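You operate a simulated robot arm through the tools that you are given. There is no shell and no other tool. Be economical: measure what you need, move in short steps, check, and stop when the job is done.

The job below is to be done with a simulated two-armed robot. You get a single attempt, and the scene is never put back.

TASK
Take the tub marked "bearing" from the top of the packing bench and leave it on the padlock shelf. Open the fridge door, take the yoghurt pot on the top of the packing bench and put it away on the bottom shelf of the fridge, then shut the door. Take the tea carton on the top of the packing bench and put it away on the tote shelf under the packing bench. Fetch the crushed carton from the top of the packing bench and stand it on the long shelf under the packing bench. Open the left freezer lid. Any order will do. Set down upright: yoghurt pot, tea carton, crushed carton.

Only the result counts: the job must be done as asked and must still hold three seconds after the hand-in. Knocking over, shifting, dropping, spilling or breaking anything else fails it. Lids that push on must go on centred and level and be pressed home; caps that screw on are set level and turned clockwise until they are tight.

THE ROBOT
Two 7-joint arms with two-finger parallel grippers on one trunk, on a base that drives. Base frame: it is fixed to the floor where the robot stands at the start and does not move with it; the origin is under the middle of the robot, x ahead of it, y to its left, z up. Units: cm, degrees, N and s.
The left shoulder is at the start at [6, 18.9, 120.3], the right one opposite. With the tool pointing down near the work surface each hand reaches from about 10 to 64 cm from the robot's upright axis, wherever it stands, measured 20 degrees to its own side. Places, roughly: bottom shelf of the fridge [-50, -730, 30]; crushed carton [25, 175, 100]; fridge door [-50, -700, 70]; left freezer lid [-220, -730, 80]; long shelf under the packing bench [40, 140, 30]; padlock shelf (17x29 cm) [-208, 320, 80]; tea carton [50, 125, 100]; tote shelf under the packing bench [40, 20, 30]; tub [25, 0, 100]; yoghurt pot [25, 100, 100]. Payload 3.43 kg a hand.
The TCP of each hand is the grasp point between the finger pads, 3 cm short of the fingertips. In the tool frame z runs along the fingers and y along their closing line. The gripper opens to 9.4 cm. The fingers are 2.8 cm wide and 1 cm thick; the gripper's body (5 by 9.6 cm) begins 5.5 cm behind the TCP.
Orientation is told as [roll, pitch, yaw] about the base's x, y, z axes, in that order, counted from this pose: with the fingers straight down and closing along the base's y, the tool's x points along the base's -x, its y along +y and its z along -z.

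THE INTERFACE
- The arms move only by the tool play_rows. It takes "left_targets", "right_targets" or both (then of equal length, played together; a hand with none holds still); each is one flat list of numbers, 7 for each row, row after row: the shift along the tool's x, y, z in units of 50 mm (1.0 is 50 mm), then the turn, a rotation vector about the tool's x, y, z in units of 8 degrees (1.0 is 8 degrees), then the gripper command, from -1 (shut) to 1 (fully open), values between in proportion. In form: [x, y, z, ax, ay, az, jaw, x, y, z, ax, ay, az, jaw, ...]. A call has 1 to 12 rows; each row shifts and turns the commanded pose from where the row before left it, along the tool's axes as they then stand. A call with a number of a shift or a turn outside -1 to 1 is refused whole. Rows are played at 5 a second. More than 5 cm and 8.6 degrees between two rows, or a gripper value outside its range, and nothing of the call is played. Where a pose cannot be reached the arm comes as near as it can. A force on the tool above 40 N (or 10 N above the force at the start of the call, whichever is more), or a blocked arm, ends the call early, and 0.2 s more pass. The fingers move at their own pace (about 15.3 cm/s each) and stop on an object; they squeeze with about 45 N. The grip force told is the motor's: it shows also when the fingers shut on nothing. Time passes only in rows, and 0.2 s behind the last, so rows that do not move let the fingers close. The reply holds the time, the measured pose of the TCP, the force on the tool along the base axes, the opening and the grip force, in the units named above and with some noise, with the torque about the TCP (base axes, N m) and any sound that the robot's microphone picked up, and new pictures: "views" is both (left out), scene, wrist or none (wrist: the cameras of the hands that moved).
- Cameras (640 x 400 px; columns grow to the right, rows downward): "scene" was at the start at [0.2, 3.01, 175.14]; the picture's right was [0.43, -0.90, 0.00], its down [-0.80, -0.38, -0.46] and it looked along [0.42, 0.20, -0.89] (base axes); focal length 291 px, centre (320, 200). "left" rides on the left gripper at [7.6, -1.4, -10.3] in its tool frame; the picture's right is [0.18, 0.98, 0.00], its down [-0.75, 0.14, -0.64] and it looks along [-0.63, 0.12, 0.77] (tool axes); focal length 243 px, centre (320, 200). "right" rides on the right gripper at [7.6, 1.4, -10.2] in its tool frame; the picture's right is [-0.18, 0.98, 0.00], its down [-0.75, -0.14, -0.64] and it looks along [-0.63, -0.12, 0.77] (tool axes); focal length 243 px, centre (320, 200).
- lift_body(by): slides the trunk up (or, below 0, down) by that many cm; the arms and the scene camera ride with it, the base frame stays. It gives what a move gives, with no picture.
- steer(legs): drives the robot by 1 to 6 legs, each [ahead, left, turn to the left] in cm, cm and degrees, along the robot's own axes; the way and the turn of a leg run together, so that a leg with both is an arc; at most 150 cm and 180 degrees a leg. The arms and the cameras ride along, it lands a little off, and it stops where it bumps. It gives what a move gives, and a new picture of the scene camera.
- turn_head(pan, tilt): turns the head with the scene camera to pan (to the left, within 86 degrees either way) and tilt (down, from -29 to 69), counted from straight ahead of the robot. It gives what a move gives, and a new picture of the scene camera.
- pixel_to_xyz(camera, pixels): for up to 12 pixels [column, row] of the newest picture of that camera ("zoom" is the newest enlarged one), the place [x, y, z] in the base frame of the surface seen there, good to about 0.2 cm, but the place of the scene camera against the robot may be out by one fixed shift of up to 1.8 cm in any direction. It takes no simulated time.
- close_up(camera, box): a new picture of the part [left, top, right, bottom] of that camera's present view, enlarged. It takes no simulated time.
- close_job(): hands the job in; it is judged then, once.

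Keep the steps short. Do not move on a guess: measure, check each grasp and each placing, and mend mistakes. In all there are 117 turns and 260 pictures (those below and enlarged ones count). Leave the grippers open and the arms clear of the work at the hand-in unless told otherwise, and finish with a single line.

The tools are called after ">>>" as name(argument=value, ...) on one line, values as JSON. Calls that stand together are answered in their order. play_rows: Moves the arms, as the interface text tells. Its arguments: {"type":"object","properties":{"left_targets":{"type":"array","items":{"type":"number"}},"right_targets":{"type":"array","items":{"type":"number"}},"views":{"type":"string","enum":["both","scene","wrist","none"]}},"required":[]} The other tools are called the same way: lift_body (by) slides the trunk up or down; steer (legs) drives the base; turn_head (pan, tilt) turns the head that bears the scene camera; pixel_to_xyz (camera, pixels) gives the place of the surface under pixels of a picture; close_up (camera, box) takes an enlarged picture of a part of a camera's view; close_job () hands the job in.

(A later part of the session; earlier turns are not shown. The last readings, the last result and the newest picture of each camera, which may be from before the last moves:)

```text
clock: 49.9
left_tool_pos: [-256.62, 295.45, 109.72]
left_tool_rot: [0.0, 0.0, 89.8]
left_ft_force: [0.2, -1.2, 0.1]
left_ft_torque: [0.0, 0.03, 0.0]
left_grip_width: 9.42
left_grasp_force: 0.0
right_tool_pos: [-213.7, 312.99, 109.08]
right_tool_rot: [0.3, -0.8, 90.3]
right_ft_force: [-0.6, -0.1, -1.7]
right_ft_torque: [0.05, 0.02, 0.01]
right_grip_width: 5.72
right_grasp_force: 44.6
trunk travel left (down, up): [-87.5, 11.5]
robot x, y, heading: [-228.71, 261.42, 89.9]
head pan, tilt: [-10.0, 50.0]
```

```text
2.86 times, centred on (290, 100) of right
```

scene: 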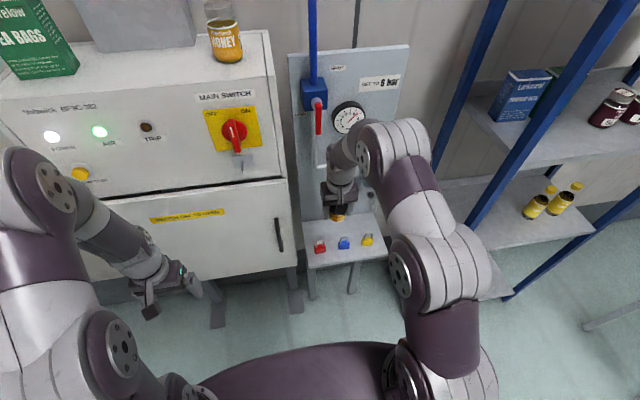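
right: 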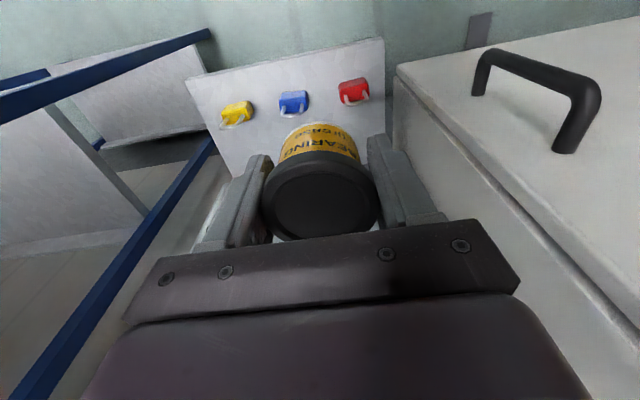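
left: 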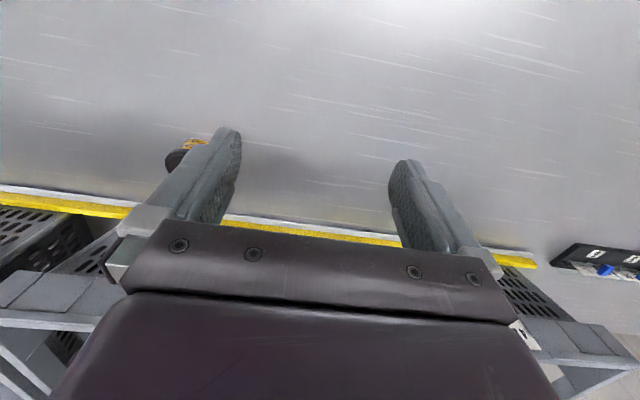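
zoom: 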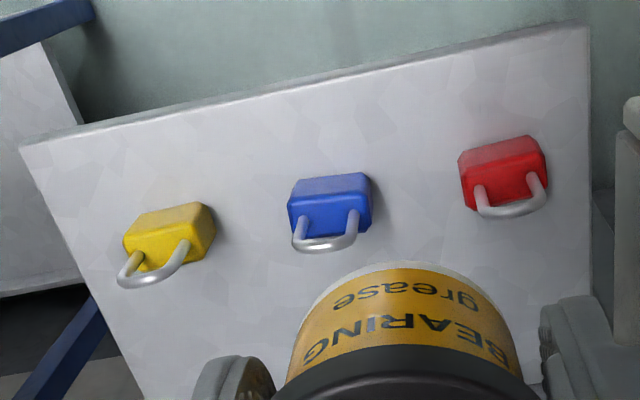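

Here are the true values: shelf top 80.0, front edge 312.0, padlock fronts about 315.5, middle of the red–blue gap at x=-213.7. I'll lower the tub onto the front strip at (-213.7,313.6).

>>> play_rows(right_targets=[-0.12, 0, 0.98, 0, 0, 0, -1, 0, 0, 0.98, 0, 0, 0, -1, 0, 0, 0.98, 0, 0, 0, -1, 0, 0, 0.98, 0, 0, 0, -1, 0, 0, 0.9, 0, 0, 0, -1, 0, 0, 0, 0, 0, 0, -1])

```text
clock: 51.3
left_tool_pos: [-256.49, 295.34, 109.69]
left_tool_rot: [0.0, 0.0, 89.9]
left_ft_force: [0.0, -0.5, -0.7]
left_ft_torque: [0.01, 0.0, -0.02]
left_grip_width: 9.38
left_grasp_force: 0.1
right_tool_pos: [-214.01, 314.19, 84.63]
right_tool_rot: [0.2, -0.7, 90.2]
right_ft_force: [0.0, -1.2, -1.4]
right_ft_torque: [0.03, 0.01, 0.0]
right_grip_width: 5.72
right_grasp_force: 44.7
trunk travel left (down, up): [-87.5, 11.5]
robot x, y, heading: [-228.84, 261.52, 89.9]
head pan, tilt: [-10.0, 50.0]
```

scene: 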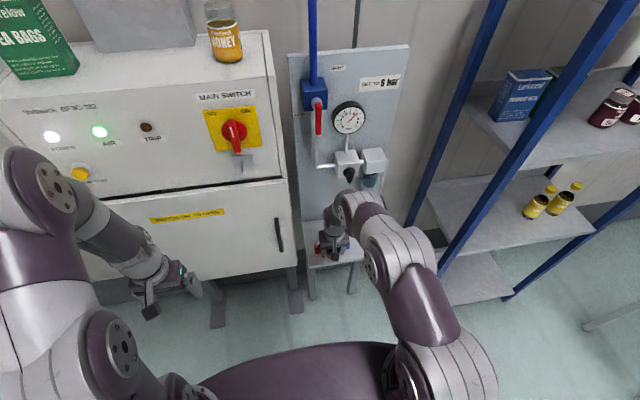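
right: 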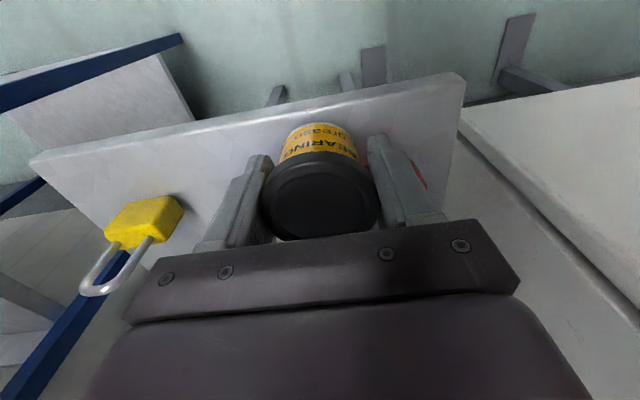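

The hand drifted 0.6 cm forward. I'll correct that, then lower the last 1.2 cm.

>>> play_rows(right_targets=[0.14, -0.05, 0, 0, 0, 0, -1, 0, 0, 0, 0, 0, 0, -1, 0, 0, 0.14, 0, 0, 0, -1, 0, 0, 0.1, 0, 0, 0, -1, 0, 0, 0, 0, 0, 0, -1], views="wrist")

```text
clock: 52.5
left_tool_pos: [-256.56, 295.44, 109.63]
left_tool_rot: [0.1, -0.1, 89.9]
left_ft_force: [-0.4, 0.5, -0.1]
left_ft_torque: [-0.02, 0.02, 0.02]
left_grip_width: 9.38
left_grasp_force: 0.1
right_tool_pos: [-213.61, 313.61, 83.6]
right_tool_rot: [0.1, -0.8, 90.2]
right_ft_force: [-0.7, -0.3, -0.5]
right_ft_torque: [0.02, 0.0, 0.01]
right_grip_width: 5.72
right_grasp_force: 45.3
trunk travel left (down, up): [-87.5, 11.5]
robot x, y, heading: [-229.14, 261.27, 90.0]
head pan, tilt: [-10.0, 50.0]
```

right: 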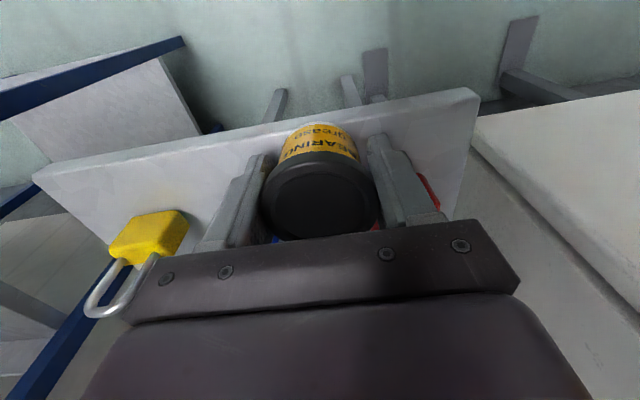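

The tub bottom is within the shelf edge and about 0.3 cm above it. I'll lower until it touches, open part way and rise.

>>> play_rows(right_targets=[0, 0, 0.05, 0, 0, 0, -1, 0, 0, 0.02, 0, 0, 0, -1, 0, 0, 0, 0, 0, 0, 0.45, 0, 0, 0, 0, 0, 0, 0.45, 0, 0, 0, 0, 0, 0, 0.45, 0, 0, -0.5, 0, 0, 0, 0.45, 0, 0, -1, 0, 0, 0, 0.45, 0, 0, -1, 0, 0, 0, 0.45])

```text
clock: 54.3
left_tool_pos: [-256.59, 295.43, 109.83]
left_tool_rot: [0.0, 0.0, 89.9]
left_ft_force: [-0.1, -0.7, -0.1]
left_ft_torque: [0.01, 0.01, 0.0]
left_grip_width: 9.4
left_grasp_force: 0.0
right_tool_pos: [-213.53, 313.45, 96.06]
right_tool_rot: [0.0, -0.8, 90.2]
right_ft_force: [-0.2, -0.3, 0.1]
right_ft_torque: [0.01, -0.03, 0.0]
right_grip_width: 6.82
right_grasp_force: 0.1
trunk travel left (down, up): [-87.5, 11.5]
robot x, y, heading: [-229.17, 261.47, 89.9]
head pan, tilt: [-10.0, 50.0]
```

scene: 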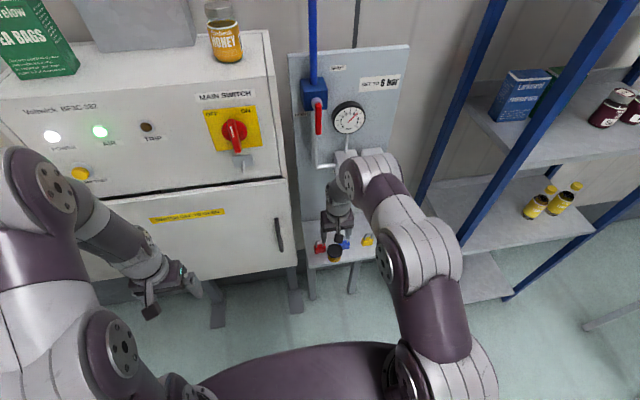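
right: 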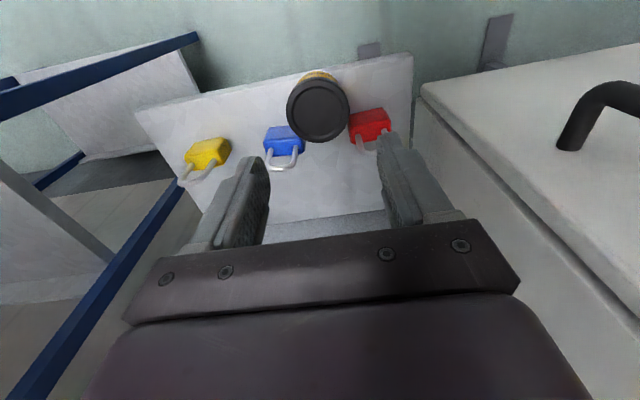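

The tub stands on the shelf front. I'll measure how far it overhangs the edge.

>>> close_up(camera="right", box=[240, 40, 420, 180])

>>> pixel_to_xyz(camera="right", pixels=[[318, 108], [318, 82], [318, 138], [290, 112], [347, 108], [316, 71], [285, 76], [355, 63], [275, 80], [285, 135], [370, 120]])

```text
2.86 times, centred on (330, 110) of right
```

zoom: 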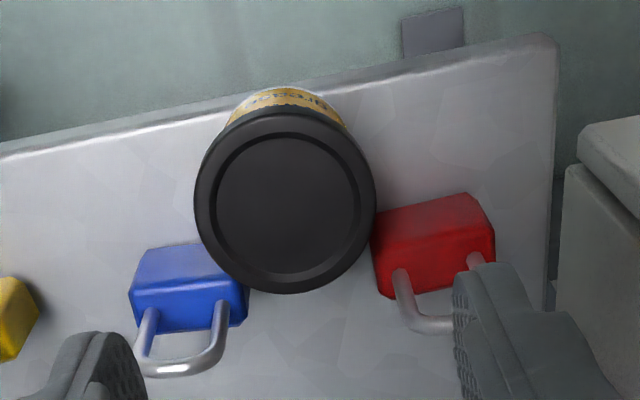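

```text
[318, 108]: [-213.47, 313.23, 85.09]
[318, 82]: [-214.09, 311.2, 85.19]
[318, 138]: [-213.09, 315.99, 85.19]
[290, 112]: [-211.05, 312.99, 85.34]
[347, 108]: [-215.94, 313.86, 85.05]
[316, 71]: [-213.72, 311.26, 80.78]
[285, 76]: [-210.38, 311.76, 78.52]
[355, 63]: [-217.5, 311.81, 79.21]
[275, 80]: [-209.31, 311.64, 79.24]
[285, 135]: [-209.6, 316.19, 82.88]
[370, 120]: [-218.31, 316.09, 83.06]
```

It overhangs the edge by about 0.5 cm, so I'd rather seat it safely behind the padlocks. I'll tilt the hand 30° forward above the tub, so a regrasp can carry it under the valves, then check the pose.

>>> play_rows(right_targets=[0.21, 0, 0, 0, -0.94, 0, 0.6, 0, 0, 0, 0, -0.94, 0, 0.6, 0, 0, 0, 0, -0.94, 0, 0.6, 0, 0, 0, 0, -0.94, 0, 0.6, 0, 0, 0, 0, 0, 0, 0.6], views="wrist")

```text
clock: 55.5
left_tool_pos: [-256.63, 295.61, 109.67]
left_tool_rot: [0.0, 0.2, 89.9]
left_ft_force: [-0.6, -0.7, -0.1]
left_ft_torque: [-0.02, -0.01, 0.03]
left_grip_width: 9.39
left_grasp_force: 0.0
right_tool_pos: [-213.14, 312.66, 95.94]
right_tool_rot: [-0.2, -27.6, 90.1]
right_ft_force: [-0.2, 0.6, -0.5]
right_ft_torque: [-0.04, 0.0, -0.03]
right_grip_width: 7.5
right_grasp_force: 0.1
right hand out of reach, approached as far as the arm can: row 4
trunk travel left (down, up): [-87.5, 11.5]
robot x, y, heading: [-229.02, 261.59, 89.9]
head pan, tilt: [-10.0, 50.0]
```

right: 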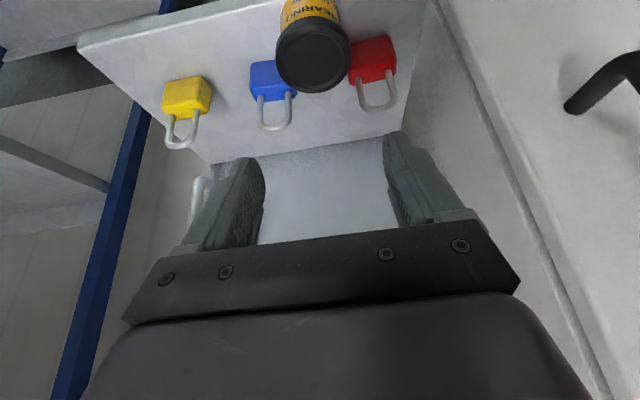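

The tilt reached 27.6°, near a joint limit, so I'll go down with the trunk to keep the arm's posture. First come small lateral corrections, then 10 cm down.

>>> play_rows(right_targets=[0.05, 0.06, -0.03, 0, 0, 0, 0.6, 0, 0, 0, 0, 0, 0, 0.6], views="none")

>>> lift_body(by=-9)

>>> close_up(camera="right", box=[160, 0, 480, 250])

>>> close_up(camera="scene", box=[260, 100, 500, 300])

```text
clock: 56.1
left_tool_pos: [-256.5, 295.55, 109.72]
left_tool_rot: [0.1, -0.1, 89.9]
left_ft_force: [0.1, 0.5, 0.8]
left_ft_torque: [-0.04, 0.02, 0.01]
left_grip_width: 9.39
left_grasp_force: 0.1
right_tool_pos: [-213.74, 311.95, 95.87]
right_tool_rot: [-0.4, -27.7, 90.1]
right_ft_force: [-0.8, 0.1, -0.5]
right_ft_torque: [0.0, 0.01, -0.01]
right_grip_width: 7.51
right_grasp_force: 0.0
trunk travel left (down, up): [-87.5, 11.5]
robot x, y, heading: [-228.98, 261.41, 89.8]
head pan, tilt: [-10.0, 50.0]
```

```text
clock: 57.3
left_tool_pos: [-256.64, 295.53, 100.73]
left_tool_rot: [0.0, -0.1, 89.9]
left_ft_force: [0.1, -0.3, -0.4]
left_ft_torque: [0.02, -0.03, -0.03]
left_grip_width: 9.43
left_grasp_force: 0.1
right_tool_pos: [-213.61, 311.91, 86.93]
right_tool_rot: [-0.4, -27.7, 90.1]
right_ft_force: [-0.1, -0.1, -0.3]
right_ft_torque: [0.0, 0.02, 0.01]
right_grip_width: 7.51
right_grasp_force: 0.0
trunk travel left (down, up): [-78.5, 20.5]
robot x, y, heading: [-228.49, 261.18, 90.0]
head pan, tilt: [-10.0, 50.0]
```

```text
1.60 times, centred on (320, 125) of right
```

zoom: 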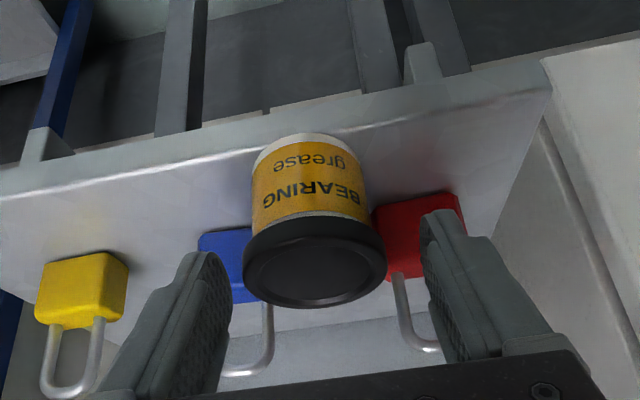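

```text
2.00 times, centred on (380, 200) of scene
```

zoom: 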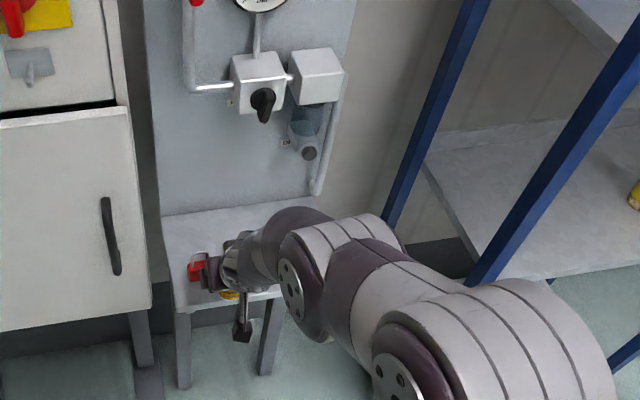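

The tub is centred between the fingers, which stay in front of the padlocks. I'll go down 3 cm more and close.

>>> lift_body(by=-3)

>>> play_rows(right_targets=[0, 0, 0, 0, 0, 0, -1, 0, 0, 0, 0, 0, 0, -1, 0, 0, 0, 0, 0, 0, -1, 0, 0, 0, 0, 0, 0, -1], views="wrist")

```text
clock: 58.1
left_tool_pos: [-256.47, 295.49, 97.63]
left_tool_rot: [0.0, 0.0, 89.9]
left_ft_force: [0.1, 0.0, 0.1]
left_ft_torque: [0.01, -0.02, -0.01]
left_grip_width: 9.41
left_grasp_force: 0.0
right_tool_pos: [-213.65, 311.93, 84.04]
right_tool_rot: [-0.4, -27.7, 90.1]
right_ft_force: [0.2, -0.6, 0.2]
right_ft_torque: [-0.01, 0.02, -0.02]
right_grip_width: 7.54
right_grasp_force: 0.0
trunk travel left (down, up): [-75.5, 23.5]
robot x, y, heading: [-229.31, 261.73, 89.9]
head pan, tilt: [-10.0, 50.0]
```

```text
clock: 59.1
left_tool_pos: [-256.55, 295.41, 97.76]
left_tool_rot: [0.0, 0.0, 89.9]
left_ft_force: [-1.1, -0.7, -0.6]
left_ft_torque: [-0.02, -0.01, -0.02]
left_grip_width: 9.42
left_grasp_force: 0.0
right_tool_pos: [-213.63, 312.02, 83.93]
right_tool_rot: [-0.4, -27.7, 90.2]
right_ft_force: [-0.7, -0.8, 1.4]
right_ft_torque: [0.02, 0.07, 0.01]
right_grip_width: 5.69
right_grasp_force: 45.3
trunk travel left (down, up): [-75.5, 23.5]
robot x, y, heading: [-228.91, 261.26, 89.6]
head pan, tilt: [-10.0, 50.0]
```

right: 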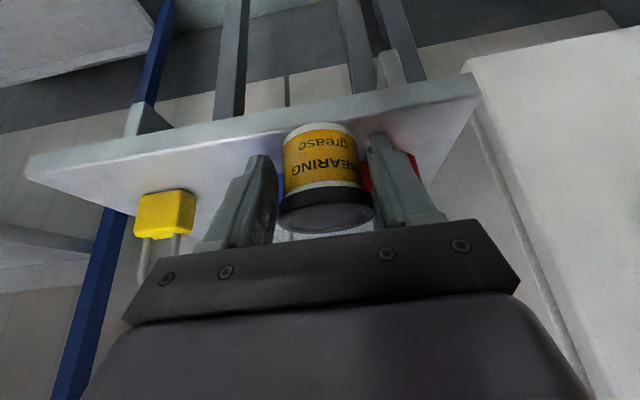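

I have the grip at 5.7 cm and 45 N. I'll lift with the trunk by 9 cm, then check the clearance to the valve handle and cabinet before going forward.

>>> lift_body(by=9)

>>> close_up(camera="scene", box=[260, 100, 420, 260])

```text
clock: 60.3
left_tool_pos: [-256.54, 295.52, 106.7]
left_tool_rot: [0.1, 0.0, 89.8]
left_ft_force: [-0.1, -0.3, 0.0]
left_ft_torque: [0.0, 0.02, 0.0]
left_grip_width: 9.38
left_grasp_force: 0.0
right_tool_pos: [-213.74, 312.1, 92.83]
right_tool_rot: [-0.3, -27.8, 90.2]
right_ft_force: [-0.4, 0.2, -1.3]
right_ft_torque: [-0.03, 0.0, -0.04]
right_grip_width: 5.65
right_grasp_force: 45.0
trunk travel left (down, up): [-84.5, 14.5]
robot x, y, heading: [-228.86, 261.44, 90.2]
head pan, tilt: [-10.0, 50.0]
```

```text
2.50 times, centred on (340, 180) of scene
```

zoom: 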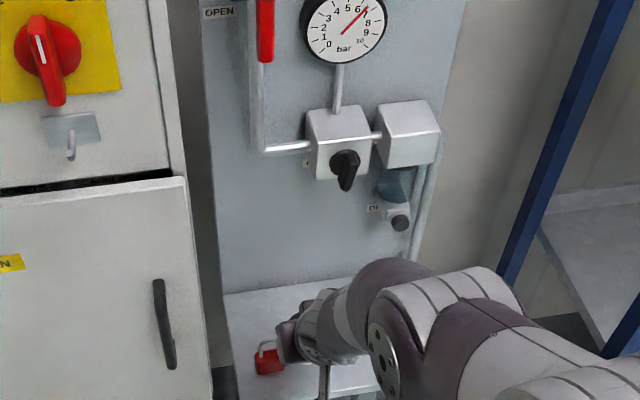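

>>> pixel_to_xyz(camera="zoom", pixels=[[347, 185], [345, 160], [315, 178], [370, 170], [310, 120], [208, 300], [205, 380], [185, 190], [290, 147], [400, 222], [300, 310], [330, 250]])

```text
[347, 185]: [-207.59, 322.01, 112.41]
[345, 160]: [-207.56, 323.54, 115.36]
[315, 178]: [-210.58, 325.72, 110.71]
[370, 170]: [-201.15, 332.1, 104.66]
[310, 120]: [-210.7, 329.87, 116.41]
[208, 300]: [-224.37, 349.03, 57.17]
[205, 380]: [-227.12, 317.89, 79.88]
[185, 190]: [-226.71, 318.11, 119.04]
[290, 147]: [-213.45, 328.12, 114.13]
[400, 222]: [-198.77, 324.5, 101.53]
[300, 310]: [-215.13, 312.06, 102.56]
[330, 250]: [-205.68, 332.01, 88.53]
```

>>> pixel_to_xyz(camera="zoom", pixels=[[340, 292], [375, 268], [400, 262], [425, 268], [460, 275], [500, 285], [410, 225], [395, 180]])

```text
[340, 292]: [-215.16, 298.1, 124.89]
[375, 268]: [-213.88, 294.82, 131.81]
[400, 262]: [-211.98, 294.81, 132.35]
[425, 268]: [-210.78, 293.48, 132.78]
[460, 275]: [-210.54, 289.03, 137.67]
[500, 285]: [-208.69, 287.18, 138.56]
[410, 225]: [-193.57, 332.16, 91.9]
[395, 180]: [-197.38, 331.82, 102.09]
```

Everything clears. I'll drive 10.8 cm ahead with the tub held at 93.

>>> steer(legs=[[10.8, 0, 0]])

>>> close_up(camera="right", box=[160, 0, 480, 250])

```text
clock: 61.5
left_tool_pos: [-256.45, 305.9, 106.67]
left_tool_rot: [0.2, 0.0, 89.8]
left_ft_force: [0.5, 0.1, -0.5]
left_ft_torque: [0.01, 0.01, 0.0]
left_grip_width: 9.39
left_grasp_force: 0.1
right_tool_pos: [-213.77, 322.44, 92.97]
right_tool_rot: [-0.4, -27.7, 90.1]
right_ft_force: [0.0, 0.1, -0.4]
right_ft_torque: [0.03, -0.04, 0.02]
right_grip_width: 5.66
right_grasp_force: 45.2
trunk travel left (down, up): [-84.5, 14.5]
robot x, y, heading: [-228.85, 272.14, 90.0]
head pan, tilt: [-10.0, 50.0]
```

scene: 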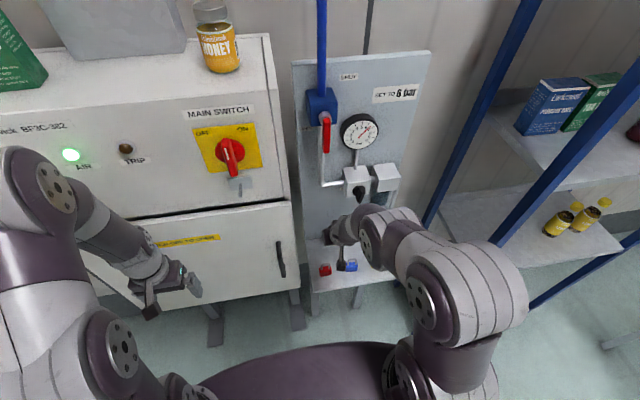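

```text
1.60 times, centred on (320, 125) of right
```

zoom: 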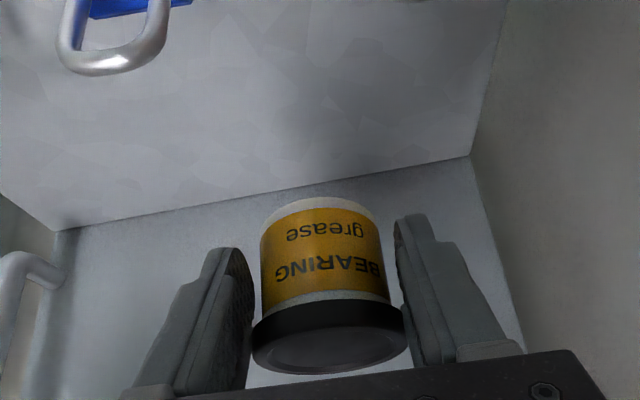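

The tub hangs over the free rear strip. I'll lower with the trunk by 8.9 cm, open part way, and rise.

>>> lift_body(by=-8.9)

>>> close_up(camera="right", box=[160, 0, 480, 250])

```text
clock: 62.7
left_tool_pos: [-256.55, 306.17, 97.78]
left_tool_rot: [0.0, 0.0, 89.9]
left_ft_force: [-0.1, -0.3, 0.4]
left_ft_torque: [0.0, 0.02, -0.01]
left_grip_width: 9.4
left_grasp_force: 0.1
right_tool_pos: [-213.64, 322.57, 84.02]
right_tool_rot: [-0.4, -27.8, 90.2]
right_ft_force: [-0.2, 1.1, -1.6]
right_ft_torque: [-0.06, -0.03, 0.02]
right_grip_width: 5.62
right_grasp_force: 45.2
trunk travel left (down, up): [-75.6, 23.4]
robot x, y, heading: [-228.86, 271.91, 89.9]
head pan, tilt: [-10.0, 50.0]
```

```text
1.60 times, centred on (320, 125) of right
```

zoom: 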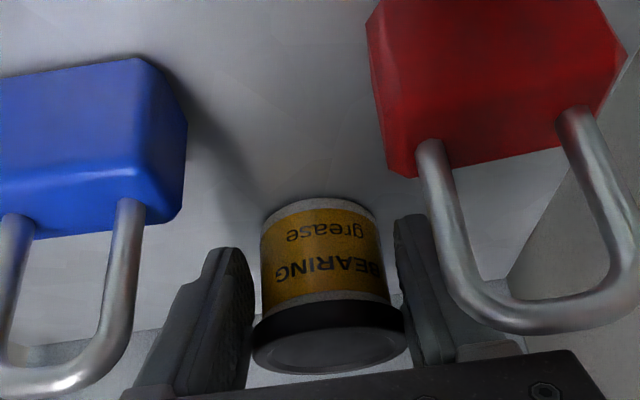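

The tub is seated behind the padlocks, with nothing touched. I'll open a little and rise.

>>> play_rows(right_targets=[0, 0, 0, 0, 0, 0, 0.45, 0, 0, 0, 0, 0, 0, 0.45, 0, 0, 0, 0, 0, 0, 0.45], views="none")

>>> lift_body(by=12)

>>> steer(legs=[[-30, 0, 0]])

>>> close_up(camera="scene", box=[260, 110, 400, 270])

```text
clock: 63.5
left_tool_pos: [-256.53, 306.03, 97.8]
left_tool_rot: [0.0, 0.0, 90.0]
left_ft_force: [-0.5, -0.3, -0.7]
left_ft_torque: [-0.02, -0.01, 0.0]
left_grip_width: 9.39
left_grasp_force: 0.2
right_tool_pos: [-213.54, 322.59, 83.99]
right_tool_rot: [-0.3, -27.7, 90.1]
right_ft_force: [-0.7, -0.4, 0.0]
right_ft_torque: [0.01, 0.0, -0.02]
right_grip_width: 6.82
right_grasp_force: 0.1
trunk travel left (down, up): [-75.6, 23.4]
robot x, y, heading: [-228.83, 271.92, 89.7]
head pan, tilt: [-10.0, 50.0]
```

```text
clock: 65.0
left_tool_pos: [-256.42, 306.0, 109.74]
left_tool_rot: [0.0, -0.1, 89.9]
left_ft_force: [0.3, -0.2, -0.3]
left_ft_torque: [0.01, 0.03, 0.02]
left_grip_width: 9.41
left_grasp_force: 0.0
right_tool_pos: [-213.66, 322.54, 96.05]
right_tool_rot: [-0.4, -27.7, 90.1]
right_ft_force: [-0.8, -0.4, -0.3]
right_ft_torque: [-0.01, 0.02, 0.0]
right_grip_width: 6.82
right_grasp_force: 0.0
trunk travel left (down, up): [-87.6, 11.4]
robot x, y, heading: [-229.17, 271.92, 90.2]
head pan, tilt: [-10.0, 50.0]
```

```text
clock: 67.1
left_tool_pos: [-256.4, 276.01, 109.74]
left_tool_rot: [0.0, -0.1, 89.8]
left_ft_force: [0.0, -0.2, 0.2]
left_ft_torque: [0.0, -0.01, -0.01]
left_grip_width: 9.4
left_grasp_force: 0.1
right_tool_pos: [-213.5, 292.41, 95.9]
right_tool_rot: [-0.4, -27.6, 90.1]
right_ft_force: [-0.8, 0.3, -0.1]
right_ft_torque: [-0.02, 0.01, 0.01]
right_grip_width: 6.84
right_grasp_force: 0.1
trunk travel left (down, up): [-87.6, 11.4]
robot x, y, heading: [-229.25, 241.97, 89.8]
head pan, tilt: [-10.0, 50.0]
```

scene: 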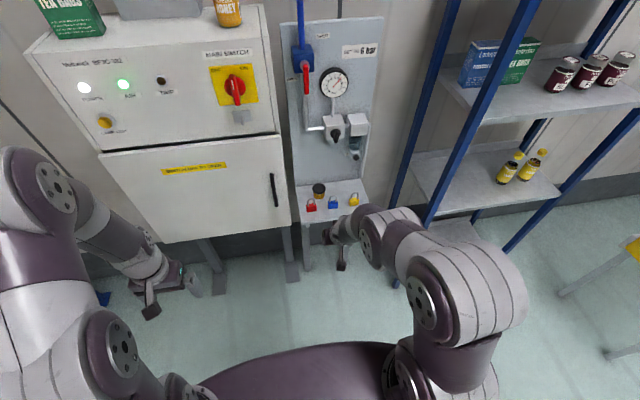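

```text
2.50 times, centred on (330, 190) of scene
```

zoom: 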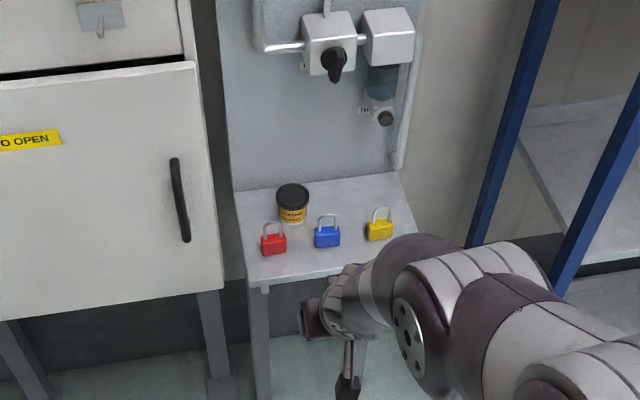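

The tub stands upright behind the padlocks, which didn't move. Next I'll drive back the same way to face the packing bench near y=166 and look at the crushed carton.

>>> steer(legs=[[-76, 0, 0], [0, -149, 0], [0, 0, -90]])

>>> turn_head(pan=0, tilt=35)

```text
clock: 82.1
left_tool_pos: [-44.95, 191.75, 109.82]
left_tool_rot: [0.0, 0.0, -0.1]
left_ft_force: [0.3, 0.2, -0.2]
left_ft_torque: [0.04, 0.02, 0.01]
left_grip_width: 9.41
left_grasp_force: 0.1
right_tool_pos: [-28.43, 148.87, 95.96]
right_tool_rot: [-0.4, -27.7, -0.1]
right_ft_force: [0.1, 0.5, -0.3]
right_ft_torque: [0.0, -0.03, -0.03]
right_grip_width: 6.83
right_grasp_force: 0.2
trunk travel left (down, up): [-87.6, 11.4]
robot x, y, heading: [-78.78, 164.49, -0.1]
head pan, tilt: [-10.0, 50.0]
```

scene: 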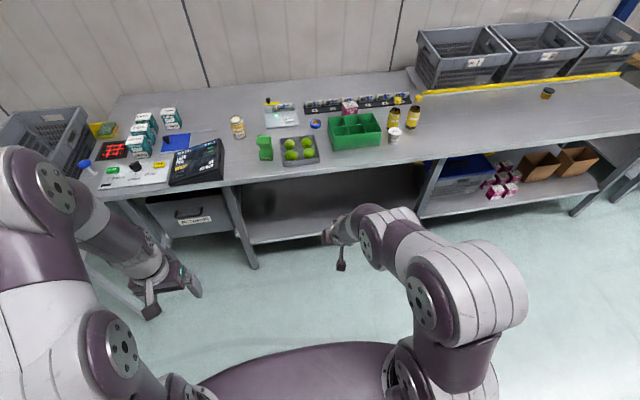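

```text
clock: 82.9
left_tool_pos: [-44.83, 191.8, 109.92]
left_tool_rot: [0.1, 0.0, -0.2]
left_ft_force: [-0.8, -1.0, -0.6]
left_ft_torque: [-0.02, -0.01, 0.0]
left_grip_width: 9.41
left_grasp_force: 0.0
right_tool_pos: [-28.48, 148.91, 96.0]
right_tool_rot: [-0.3, -27.7, 0.0]
right_ft_force: [0.5, -0.1, 0.4]
right_ft_torque: [-0.01, -0.02, 0.0]
right_grip_width: 6.85
right_grasp_force: 0.1
trunk travel left (down, up): [-87.6, 11.4]
robot x, y, heading: [-78.81, 164.32, -0.1]
head pan, tilt: [0.0, 35.0]
```

scene: 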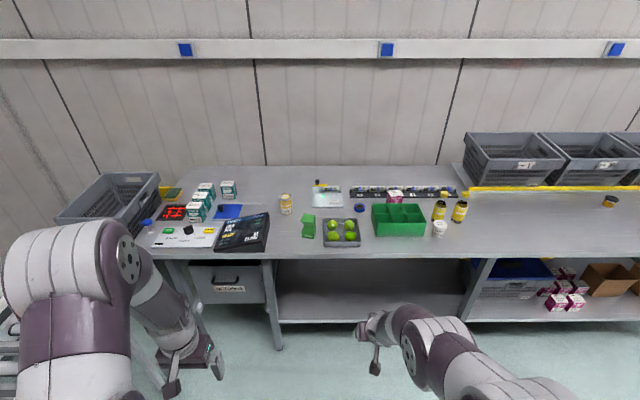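

The green crushed carton is at (308,226), and the long shelf below is empty. I'll take close-ups and measure.

>>> close_up(camera="scene", box=[260, 180, 400, 260])

>>> pixel_to_xyz(camera="scene", pixels=[[308, 217], [303, 228], [313, 228], [308, 237], [324, 243], [345, 246], [286, 205], [308, 255], [300, 315], [430, 316], [350, 280], [230, 270]])

>>> close_up(camera="scene", box=[370, 170, 490, 250])

>>> close_up(camera="scene", box=[450, 240, 640, 340])

```text
4.57 times, centred on (330, 220) of scene
```

zoom: 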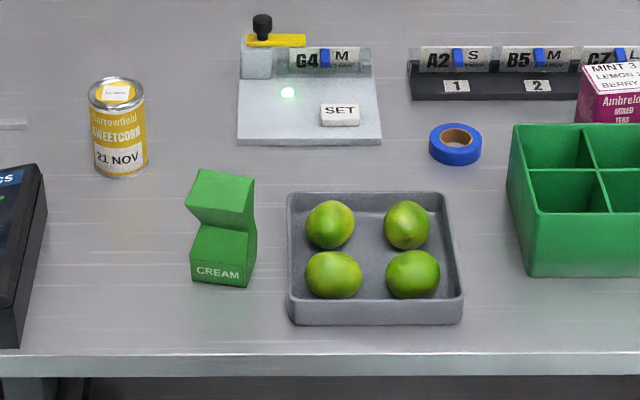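

```text
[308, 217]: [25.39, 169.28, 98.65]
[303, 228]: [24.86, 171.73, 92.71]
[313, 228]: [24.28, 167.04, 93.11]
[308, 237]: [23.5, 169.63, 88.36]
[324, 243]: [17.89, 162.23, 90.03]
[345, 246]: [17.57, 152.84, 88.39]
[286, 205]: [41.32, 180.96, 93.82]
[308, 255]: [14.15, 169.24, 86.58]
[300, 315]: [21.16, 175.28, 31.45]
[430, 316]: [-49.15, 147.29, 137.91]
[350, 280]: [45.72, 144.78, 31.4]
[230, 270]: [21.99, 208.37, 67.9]
```

```text
5.00 times, centred on (430, 210) of scene
```

zoom: 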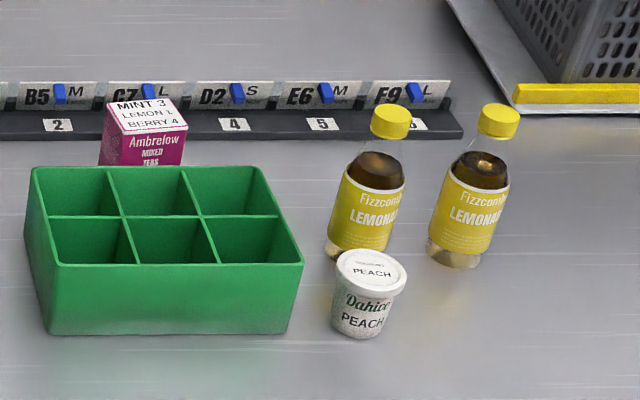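

```text
3.37 times, centred on (545, 290) of scene
```

zoom: 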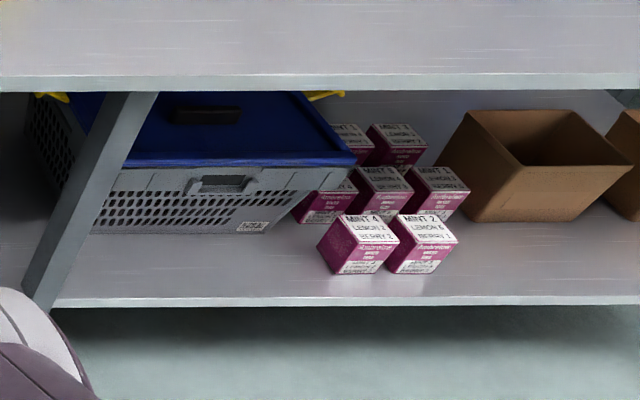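

The crushed carton stands at about (25,169.4); its base is 5 cm wide and its height 11 cm. I'll use the right hand tilted about 45°, since that posture also suits the low shelf. First, in free space, I'll lower the trunk 25 cm, raise the hand and add tilt.

>>> lift_body(by=-25)

>>> play_rows(right_targets=[-0.37, 0, -0.71, 0, 0, 0, 0.6, -0.37, 0, -0.71, 0, 0, 0, 0.6, -0.37, 0, -0.71, 0, 0, 0, 0.6, -0.37, 0, -0.71, 0, 0, 0, 0.6, -0.37, 0, -0.71, 0, 0, 0, 0.6, 0, 0, 0, 0, -0.72, 0, 0.6, 0, 0, 0, 0, -0.72, 0, 0.6, 0, 0, 0, 0, -0.72, 0, 0.6, 0, 0, 0, 0, 0, 0, 0.6], views="scene")

```text
clock: 85.5
left_tool_pos: [-44.83, 191.84, 84.74]
left_tool_rot: [0.1, 0.1, -0.2]
left_ft_force: [-0.1, 0.5, -0.3]
left_ft_torque: [0.01, 0.02, -0.01]
left_grip_width: 9.42
left_grasp_force: 0.0
right_tool_pos: [-28.41, 148.87, 70.94]
right_tool_rot: [-0.4, -27.7, -0.2]
right_ft_force: [-0.2, 0.0, 0.0]
right_ft_torque: [0.02, 0.01, 0.02]
right_grip_width: 6.81
right_grasp_force: 0.0
trunk travel left (down, up): [-62.6, 36.4]
robot x, y, heading: [-79.05, 164.38, -0.4]
head pan, tilt: [0.0, 35.0]
```

```text
clock: 87.5
left_tool_pos: [-44.95, 191.92, 84.81]
left_tool_rot: [0.0, 0.0, -0.2]
left_ft_force: [0.2, -0.5, -0.7]
left_ft_torque: [0.01, 0.01, 0.0]
left_grip_width: 9.4
left_grasp_force: 0.1
right_tool_pos: [-27.19, 149.08, 90.08]
right_tool_rot: [-0.8, -42.6, 0.0]
right_ft_force: [-0.1, 0.0, 0.5]
right_ft_torque: [0.02, -0.06, 0.01]
right_grip_width: 7.53
right_grasp_force: 0.1
right hand out of reach, approached as far as the arm can: row 8
trunk travel left (down, up): [-62.6, 36.4]
robot x, y, heading: [-78.7, 164.47, -0.1]
head pan, tilt: [0.0, 35.0]
```

scene: 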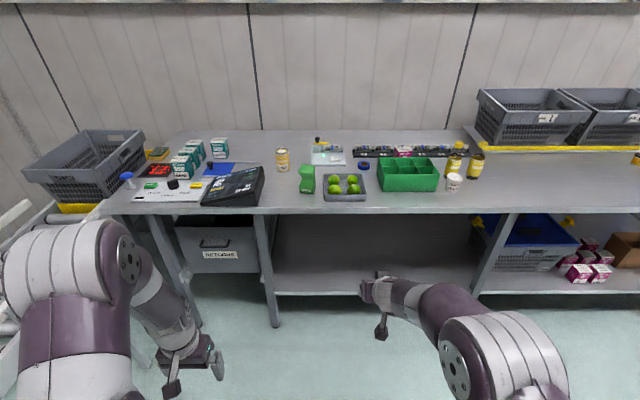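

The hand reached a 42.6° tilt at z 90. I'll drive left 20.3 cm and ahead 30 cm to line up in front of the carton, then look with the wrist camera.

>>> steer(legs=[[0, 20.3, 0], [30, 0, 0]])

>>> play_rows(right_targets=[0, 0, 0, 0, 0, 0, 0.6], views="wrist")

```text
clock: 90.8
left_tool_pos: [-14.2, 211.79, 84.76]
left_tool_rot: [0.1, 0.0, -0.2]
left_ft_force: [0.3, 0.3, -0.1]
left_ft_torque: [-0.02, 0.03, 0.0]
left_grip_width: 9.41
left_grasp_force: 0.1
right_tool_pos: [3.68, 169.24, 89.89]
right_tool_rot: [-0.9, -42.5, 0.1]
right_ft_force: [0.7, -0.2, 1.1]
right_ft_torque: [0.02, 0.0, -0.02]
right_grip_width: 7.52
right_grasp_force: 0.0
trunk travel left (down, up): [-62.6, 36.4]
robot x, y, heading: [-48.3, 184.59, -0.3]
head pan, tilt: [0.0, 35.0]
```

scene: 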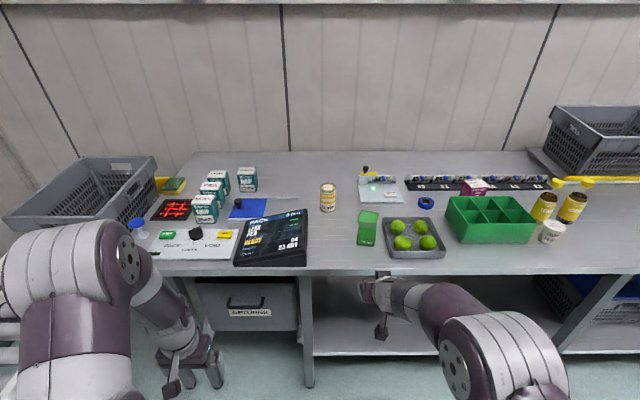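

```text
clock: 91.2
left_tool_pos: [-14.22, 211.98, 84.78]
left_tool_rot: [0.0, 0.0, -0.2]
left_ft_force: [-0.1, -0.5, -0.5]
left_ft_torque: [-0.03, -0.01, 0.0]
left_grip_width: 9.4
left_grasp_force: 0.0
right_tool_pos: [3.48, 169.29, 89.98]
right_tool_rot: [-0.9, -42.5, 0.1]
right_ft_force: [0.2, 0.6, 0.8]
right_ft_torque: [-0.02, 0.0, 0.0]
right_grip_width: 7.51
right_grasp_force: 0.0
trunk travel left (down, up): [-62.6, 36.4]
robot x, y, heading: [-48.68, 184.42, -0.4]
head pan, tilt: [0.0, 35.0]
```

right: 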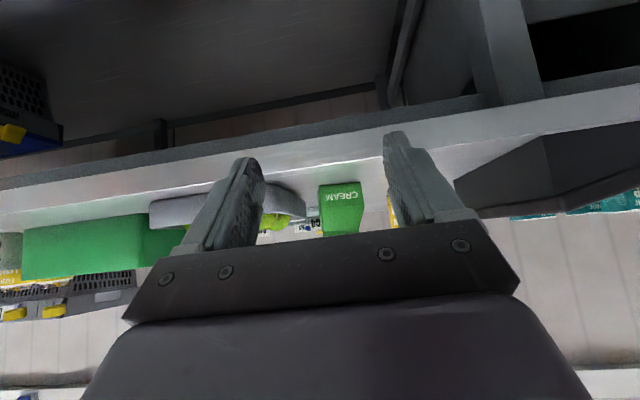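

The carton shows between the fingers at (340,205). I'll measure it.

>>> pixel_to_xyz(camera="right", pixels=[[322, 190], [360, 186], [340, 184], [340, 200], [323, 210], [358, 208], [340, 220], [340, 229], [300, 192], [260, 185], [340, 168]])

>>> close_up(camera="right", box=[230, 130, 450, 250])

>>> close_up(camera="scene", box=[330, 190, 450, 280])

```text
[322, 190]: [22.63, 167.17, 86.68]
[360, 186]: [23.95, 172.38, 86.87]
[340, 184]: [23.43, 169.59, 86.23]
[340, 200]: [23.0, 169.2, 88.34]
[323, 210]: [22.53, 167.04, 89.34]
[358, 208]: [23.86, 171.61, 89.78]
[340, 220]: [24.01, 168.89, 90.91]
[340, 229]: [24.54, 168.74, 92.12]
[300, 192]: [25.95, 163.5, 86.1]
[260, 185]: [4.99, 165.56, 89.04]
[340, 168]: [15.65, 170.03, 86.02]
```

```text
2.91 times, centred on (340, 190) of right
```

zoom: 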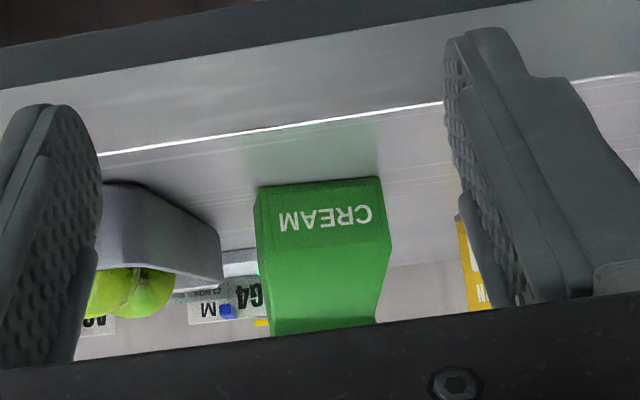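

```text
4.44 times, centred on (390, 235) of scene
```

zoom: 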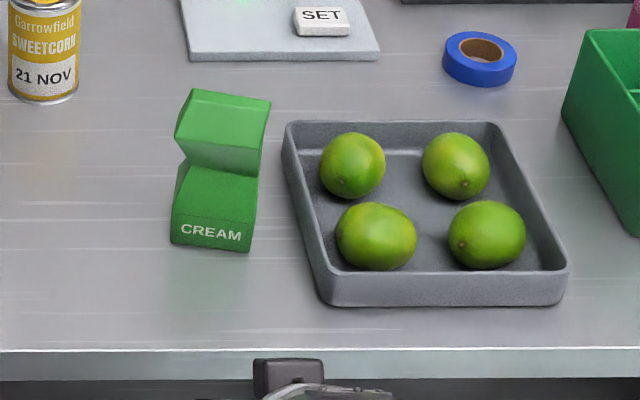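

The carton is yawed about -14°, with its front face near x 22.6–23.9 and its middle at y 169.7. I'll yaw the hand -14° about the vertical, raise it 1.3 cm, and drive 13 cm nearer.

>>> play_rows(right_targets=[-0.17, 0, -0.19, 0.59, 0, 0.645, 0.6, 0, 0, 0, 0.59, 0, 0.645, 0.6, 0, 0, 0, 0, 0, 0, 0.6], views="none")

>>> steer(legs=[[13, 0.3, 0]])

>>> close_up(camera="right", box=[200, 80, 460, 250])

```text
clock: 92.0
left_tool_pos: [-14.16, 211.9, 84.86]
left_tool_rot: [0.0, 0.0, -0.3]
left_ft_force: [-0.6, 0.3, -0.6]
left_ft_torque: [-0.03, -0.01, 0.01]
left_grip_width: 9.4
left_grasp_force: 0.1
right_tool_pos: [3.49, 169.29, 91.33]
right_tool_rot: [-0.9, -42.7, -14.1]
right_ft_force: [0.6, -0.2, 0.4]
right_ft_torque: [0.02, -0.03, -0.04]
right_grip_width: 7.52
right_grasp_force: 0.0
trunk travel left (down, up): [-62.6, 36.4]
robot x, y, heading: [-48.63, 184.46, -0.3]
head pan, tilt: [0.0, 35.0]
```

```text
clock: 93.2
left_tool_pos: [-1.35, 212.21, 84.77]
left_tool_rot: [0.1, 0.1, -0.2]
left_ft_force: [1.6, 0.0, -0.5]
left_ft_torque: [0.0, 0.0, 0.01]
left_grip_width: 9.39
left_grasp_force: 0.0
right_tool_pos: [16.35, 169.56, 91.31]
right_tool_rot: [-0.8, -42.6, -13.9]
right_ft_force: [0.7, -0.2, 0.4]
right_ft_torque: [-0.01, 0.02, 0.0]
right_grip_width: 7.52
right_grasp_force: 0.0
trunk travel left (down, up): [-62.6, 36.4]
robot x, y, heading: [-35.7, 184.93, -0.1]
head pan, tilt: [0.0, 35.0]
```

scene: 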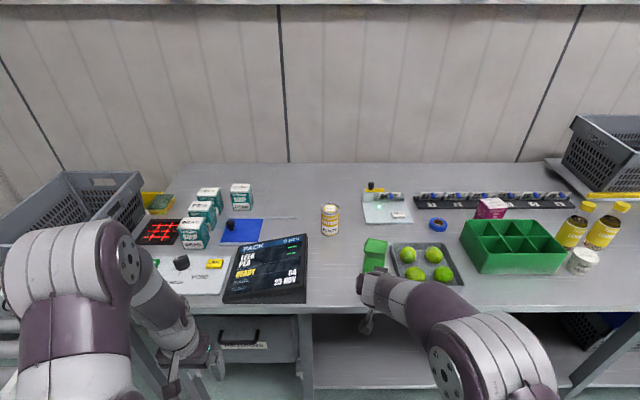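

```text
2.35 times, centred on (330, 165) of right
```

zoom: 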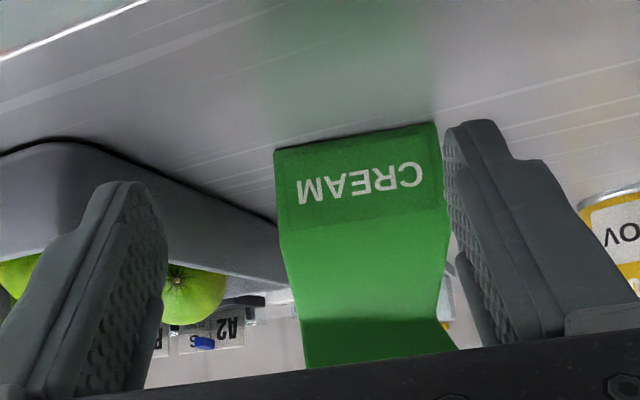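

The carton sits nearer the left finger (image right). I'll measure it with the zoom to centre the hand.

>>> pixel_to_xyz(camera="zoom", pixels=[[278, 155], [435, 128], [282, 225], [446, 210], [292, 290], [440, 280], [355, 190], [355, 260], [305, 350], [470, 150], [140, 230]])

```text
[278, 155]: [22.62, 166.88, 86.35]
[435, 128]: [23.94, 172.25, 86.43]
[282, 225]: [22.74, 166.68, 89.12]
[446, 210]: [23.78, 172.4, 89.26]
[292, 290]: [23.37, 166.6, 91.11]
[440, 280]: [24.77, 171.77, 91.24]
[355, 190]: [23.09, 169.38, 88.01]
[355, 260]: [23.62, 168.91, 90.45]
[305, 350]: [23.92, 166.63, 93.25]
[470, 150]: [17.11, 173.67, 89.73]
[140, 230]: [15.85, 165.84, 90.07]
```

I'll shift 1.5 cm left along the jaw line, then go 7 cm straight in.

>>> play_rows(right_targets=[0, 0.29, 0, 0, 0, 0, 0.75, -0.348, 0, 0.32, 0, 0, 0, 0.75, -0.348, 0, 0.32, 0, 0, 0, 0.75, -0.348, 0, 0.32, 0, 0, 0, 0.75, 0, 0, 0, 0, 0, 0, 0.75])

>>> close_up(camera="right", box=[200, 80, 460, 250])

```text
clock: 94.4
left_tool_pos: [-1.52, 212.26, 84.78]
left_tool_rot: [0.0, -0.1, -0.3]
left_ft_force: [0.0, 0.1, 1.0]
left_ft_torque: [0.0, -0.01, 0.0]
left_grip_width: 9.41
left_grasp_force: 0.0
right_tool_pos: [23.59, 169.18, 91.36]
right_tool_rot: [-0.8, -42.7, -14.1]
right_ft_force: [-0.1, -0.8, 1.4]
right_ft_torque: [0.06, 0.01, 0.0]
right_grip_width: 8.21
right_grasp_force: 0.1
trunk travel left (down, up): [-62.6, 36.4]
robot x, y, heading: [-35.46, 184.92, -0.1]
head pan, tilt: [0.0, 35.0]
```

scene: 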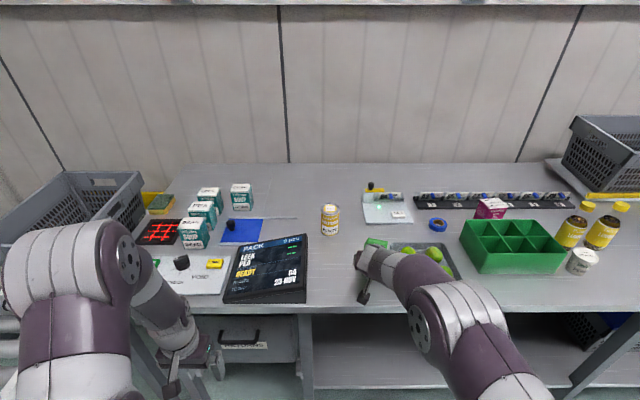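
right: 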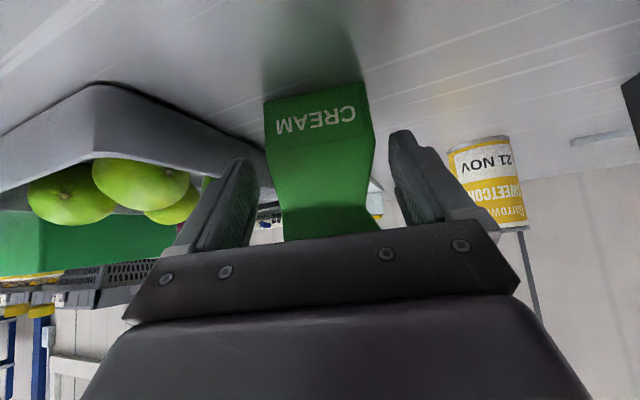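

```text
2.35 times, centred on (330, 165) of right
```

zoom: 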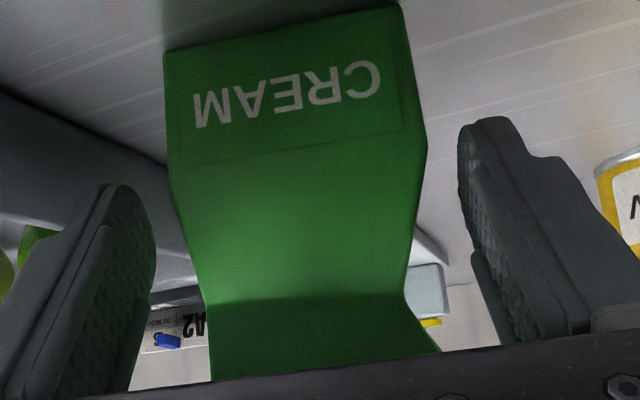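

The carton is centred between the fingers. I'll close and hold.

>>> play_rows(right_targets=[0, 0, 0, 0, 0, 0, -1, 0, 0, 0, 0, 0, 0, -1, 0, 0, 0, 0, 0, 0, -1, 0, 0, 0, 0, 0, 0, -1], views="wrist")

>>> lift_body(by=3)

>>> close_up(camera="right", box=[200, 50, 460, 250])

```text
clock: 95.4
left_tool_pos: [-1.39, 212.13, 84.81]
left_tool_rot: [0.0, 0.0, -0.2]
left_ft_force: [0.0, 0.2, 0.0]
left_ft_torque: [0.0, 0.01, 0.01]
left_grip_width: 9.42
left_grasp_force: 0.0
right_tool_pos: [23.62, 169.31, 91.39]
right_tool_rot: [-0.9, -42.8, -14.0]
right_ft_force: [0.8, -0.1, 3.0]
right_ft_torque: [0.12, -0.17, -0.03]
right_grip_width: 5.84
right_grasp_force: 45.3
trunk travel left (down, up): [-62.6, 36.4]
robot x, y, heading: [-35.49, 184.7, -0.1]
head pan, tilt: [0.0, 35.0]
```

right: 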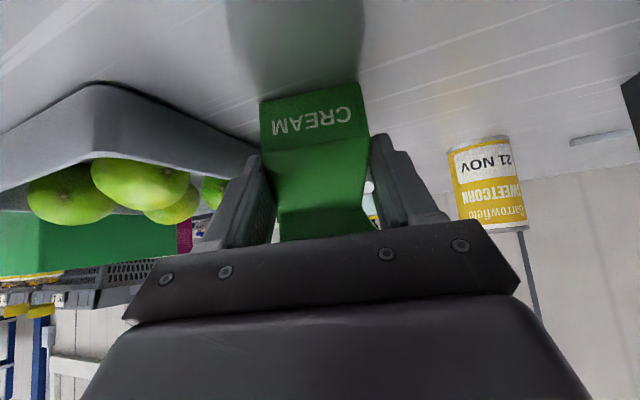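

```text
clock: 96.2
left_tool_pos: [-1.37, 212.27, 87.73]
left_tool_rot: [0.0, 0.1, -0.1]
left_ft_force: [-0.3, 0.2, -1.1]
left_ft_torque: [0.0, -0.02, 0.0]
left_grip_width: 9.41
left_grasp_force: 0.1
right_tool_pos: [23.55, 169.27, 94.32]
right_tool_rot: [-0.8, -42.6, -13.9]
right_ft_force: [1.8, 0.1, -0.9]
right_ft_torque: [0.03, -0.02, -0.03]
right_grip_width: 5.84
right_grasp_force: 45.4
trunk travel left (down, up): [-65.6, 33.4]
robot x, y, heading: [-35.57, 184.8, -0.1]
head pan, tilt: [0.0, 35.0]
```

```text
2.00 times, centred on (330, 150) of right
```

zoom: 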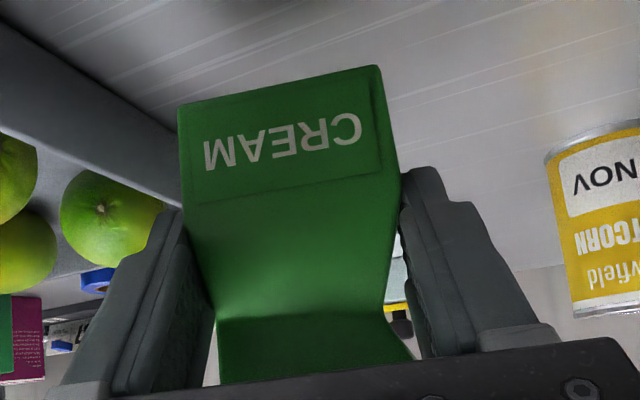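

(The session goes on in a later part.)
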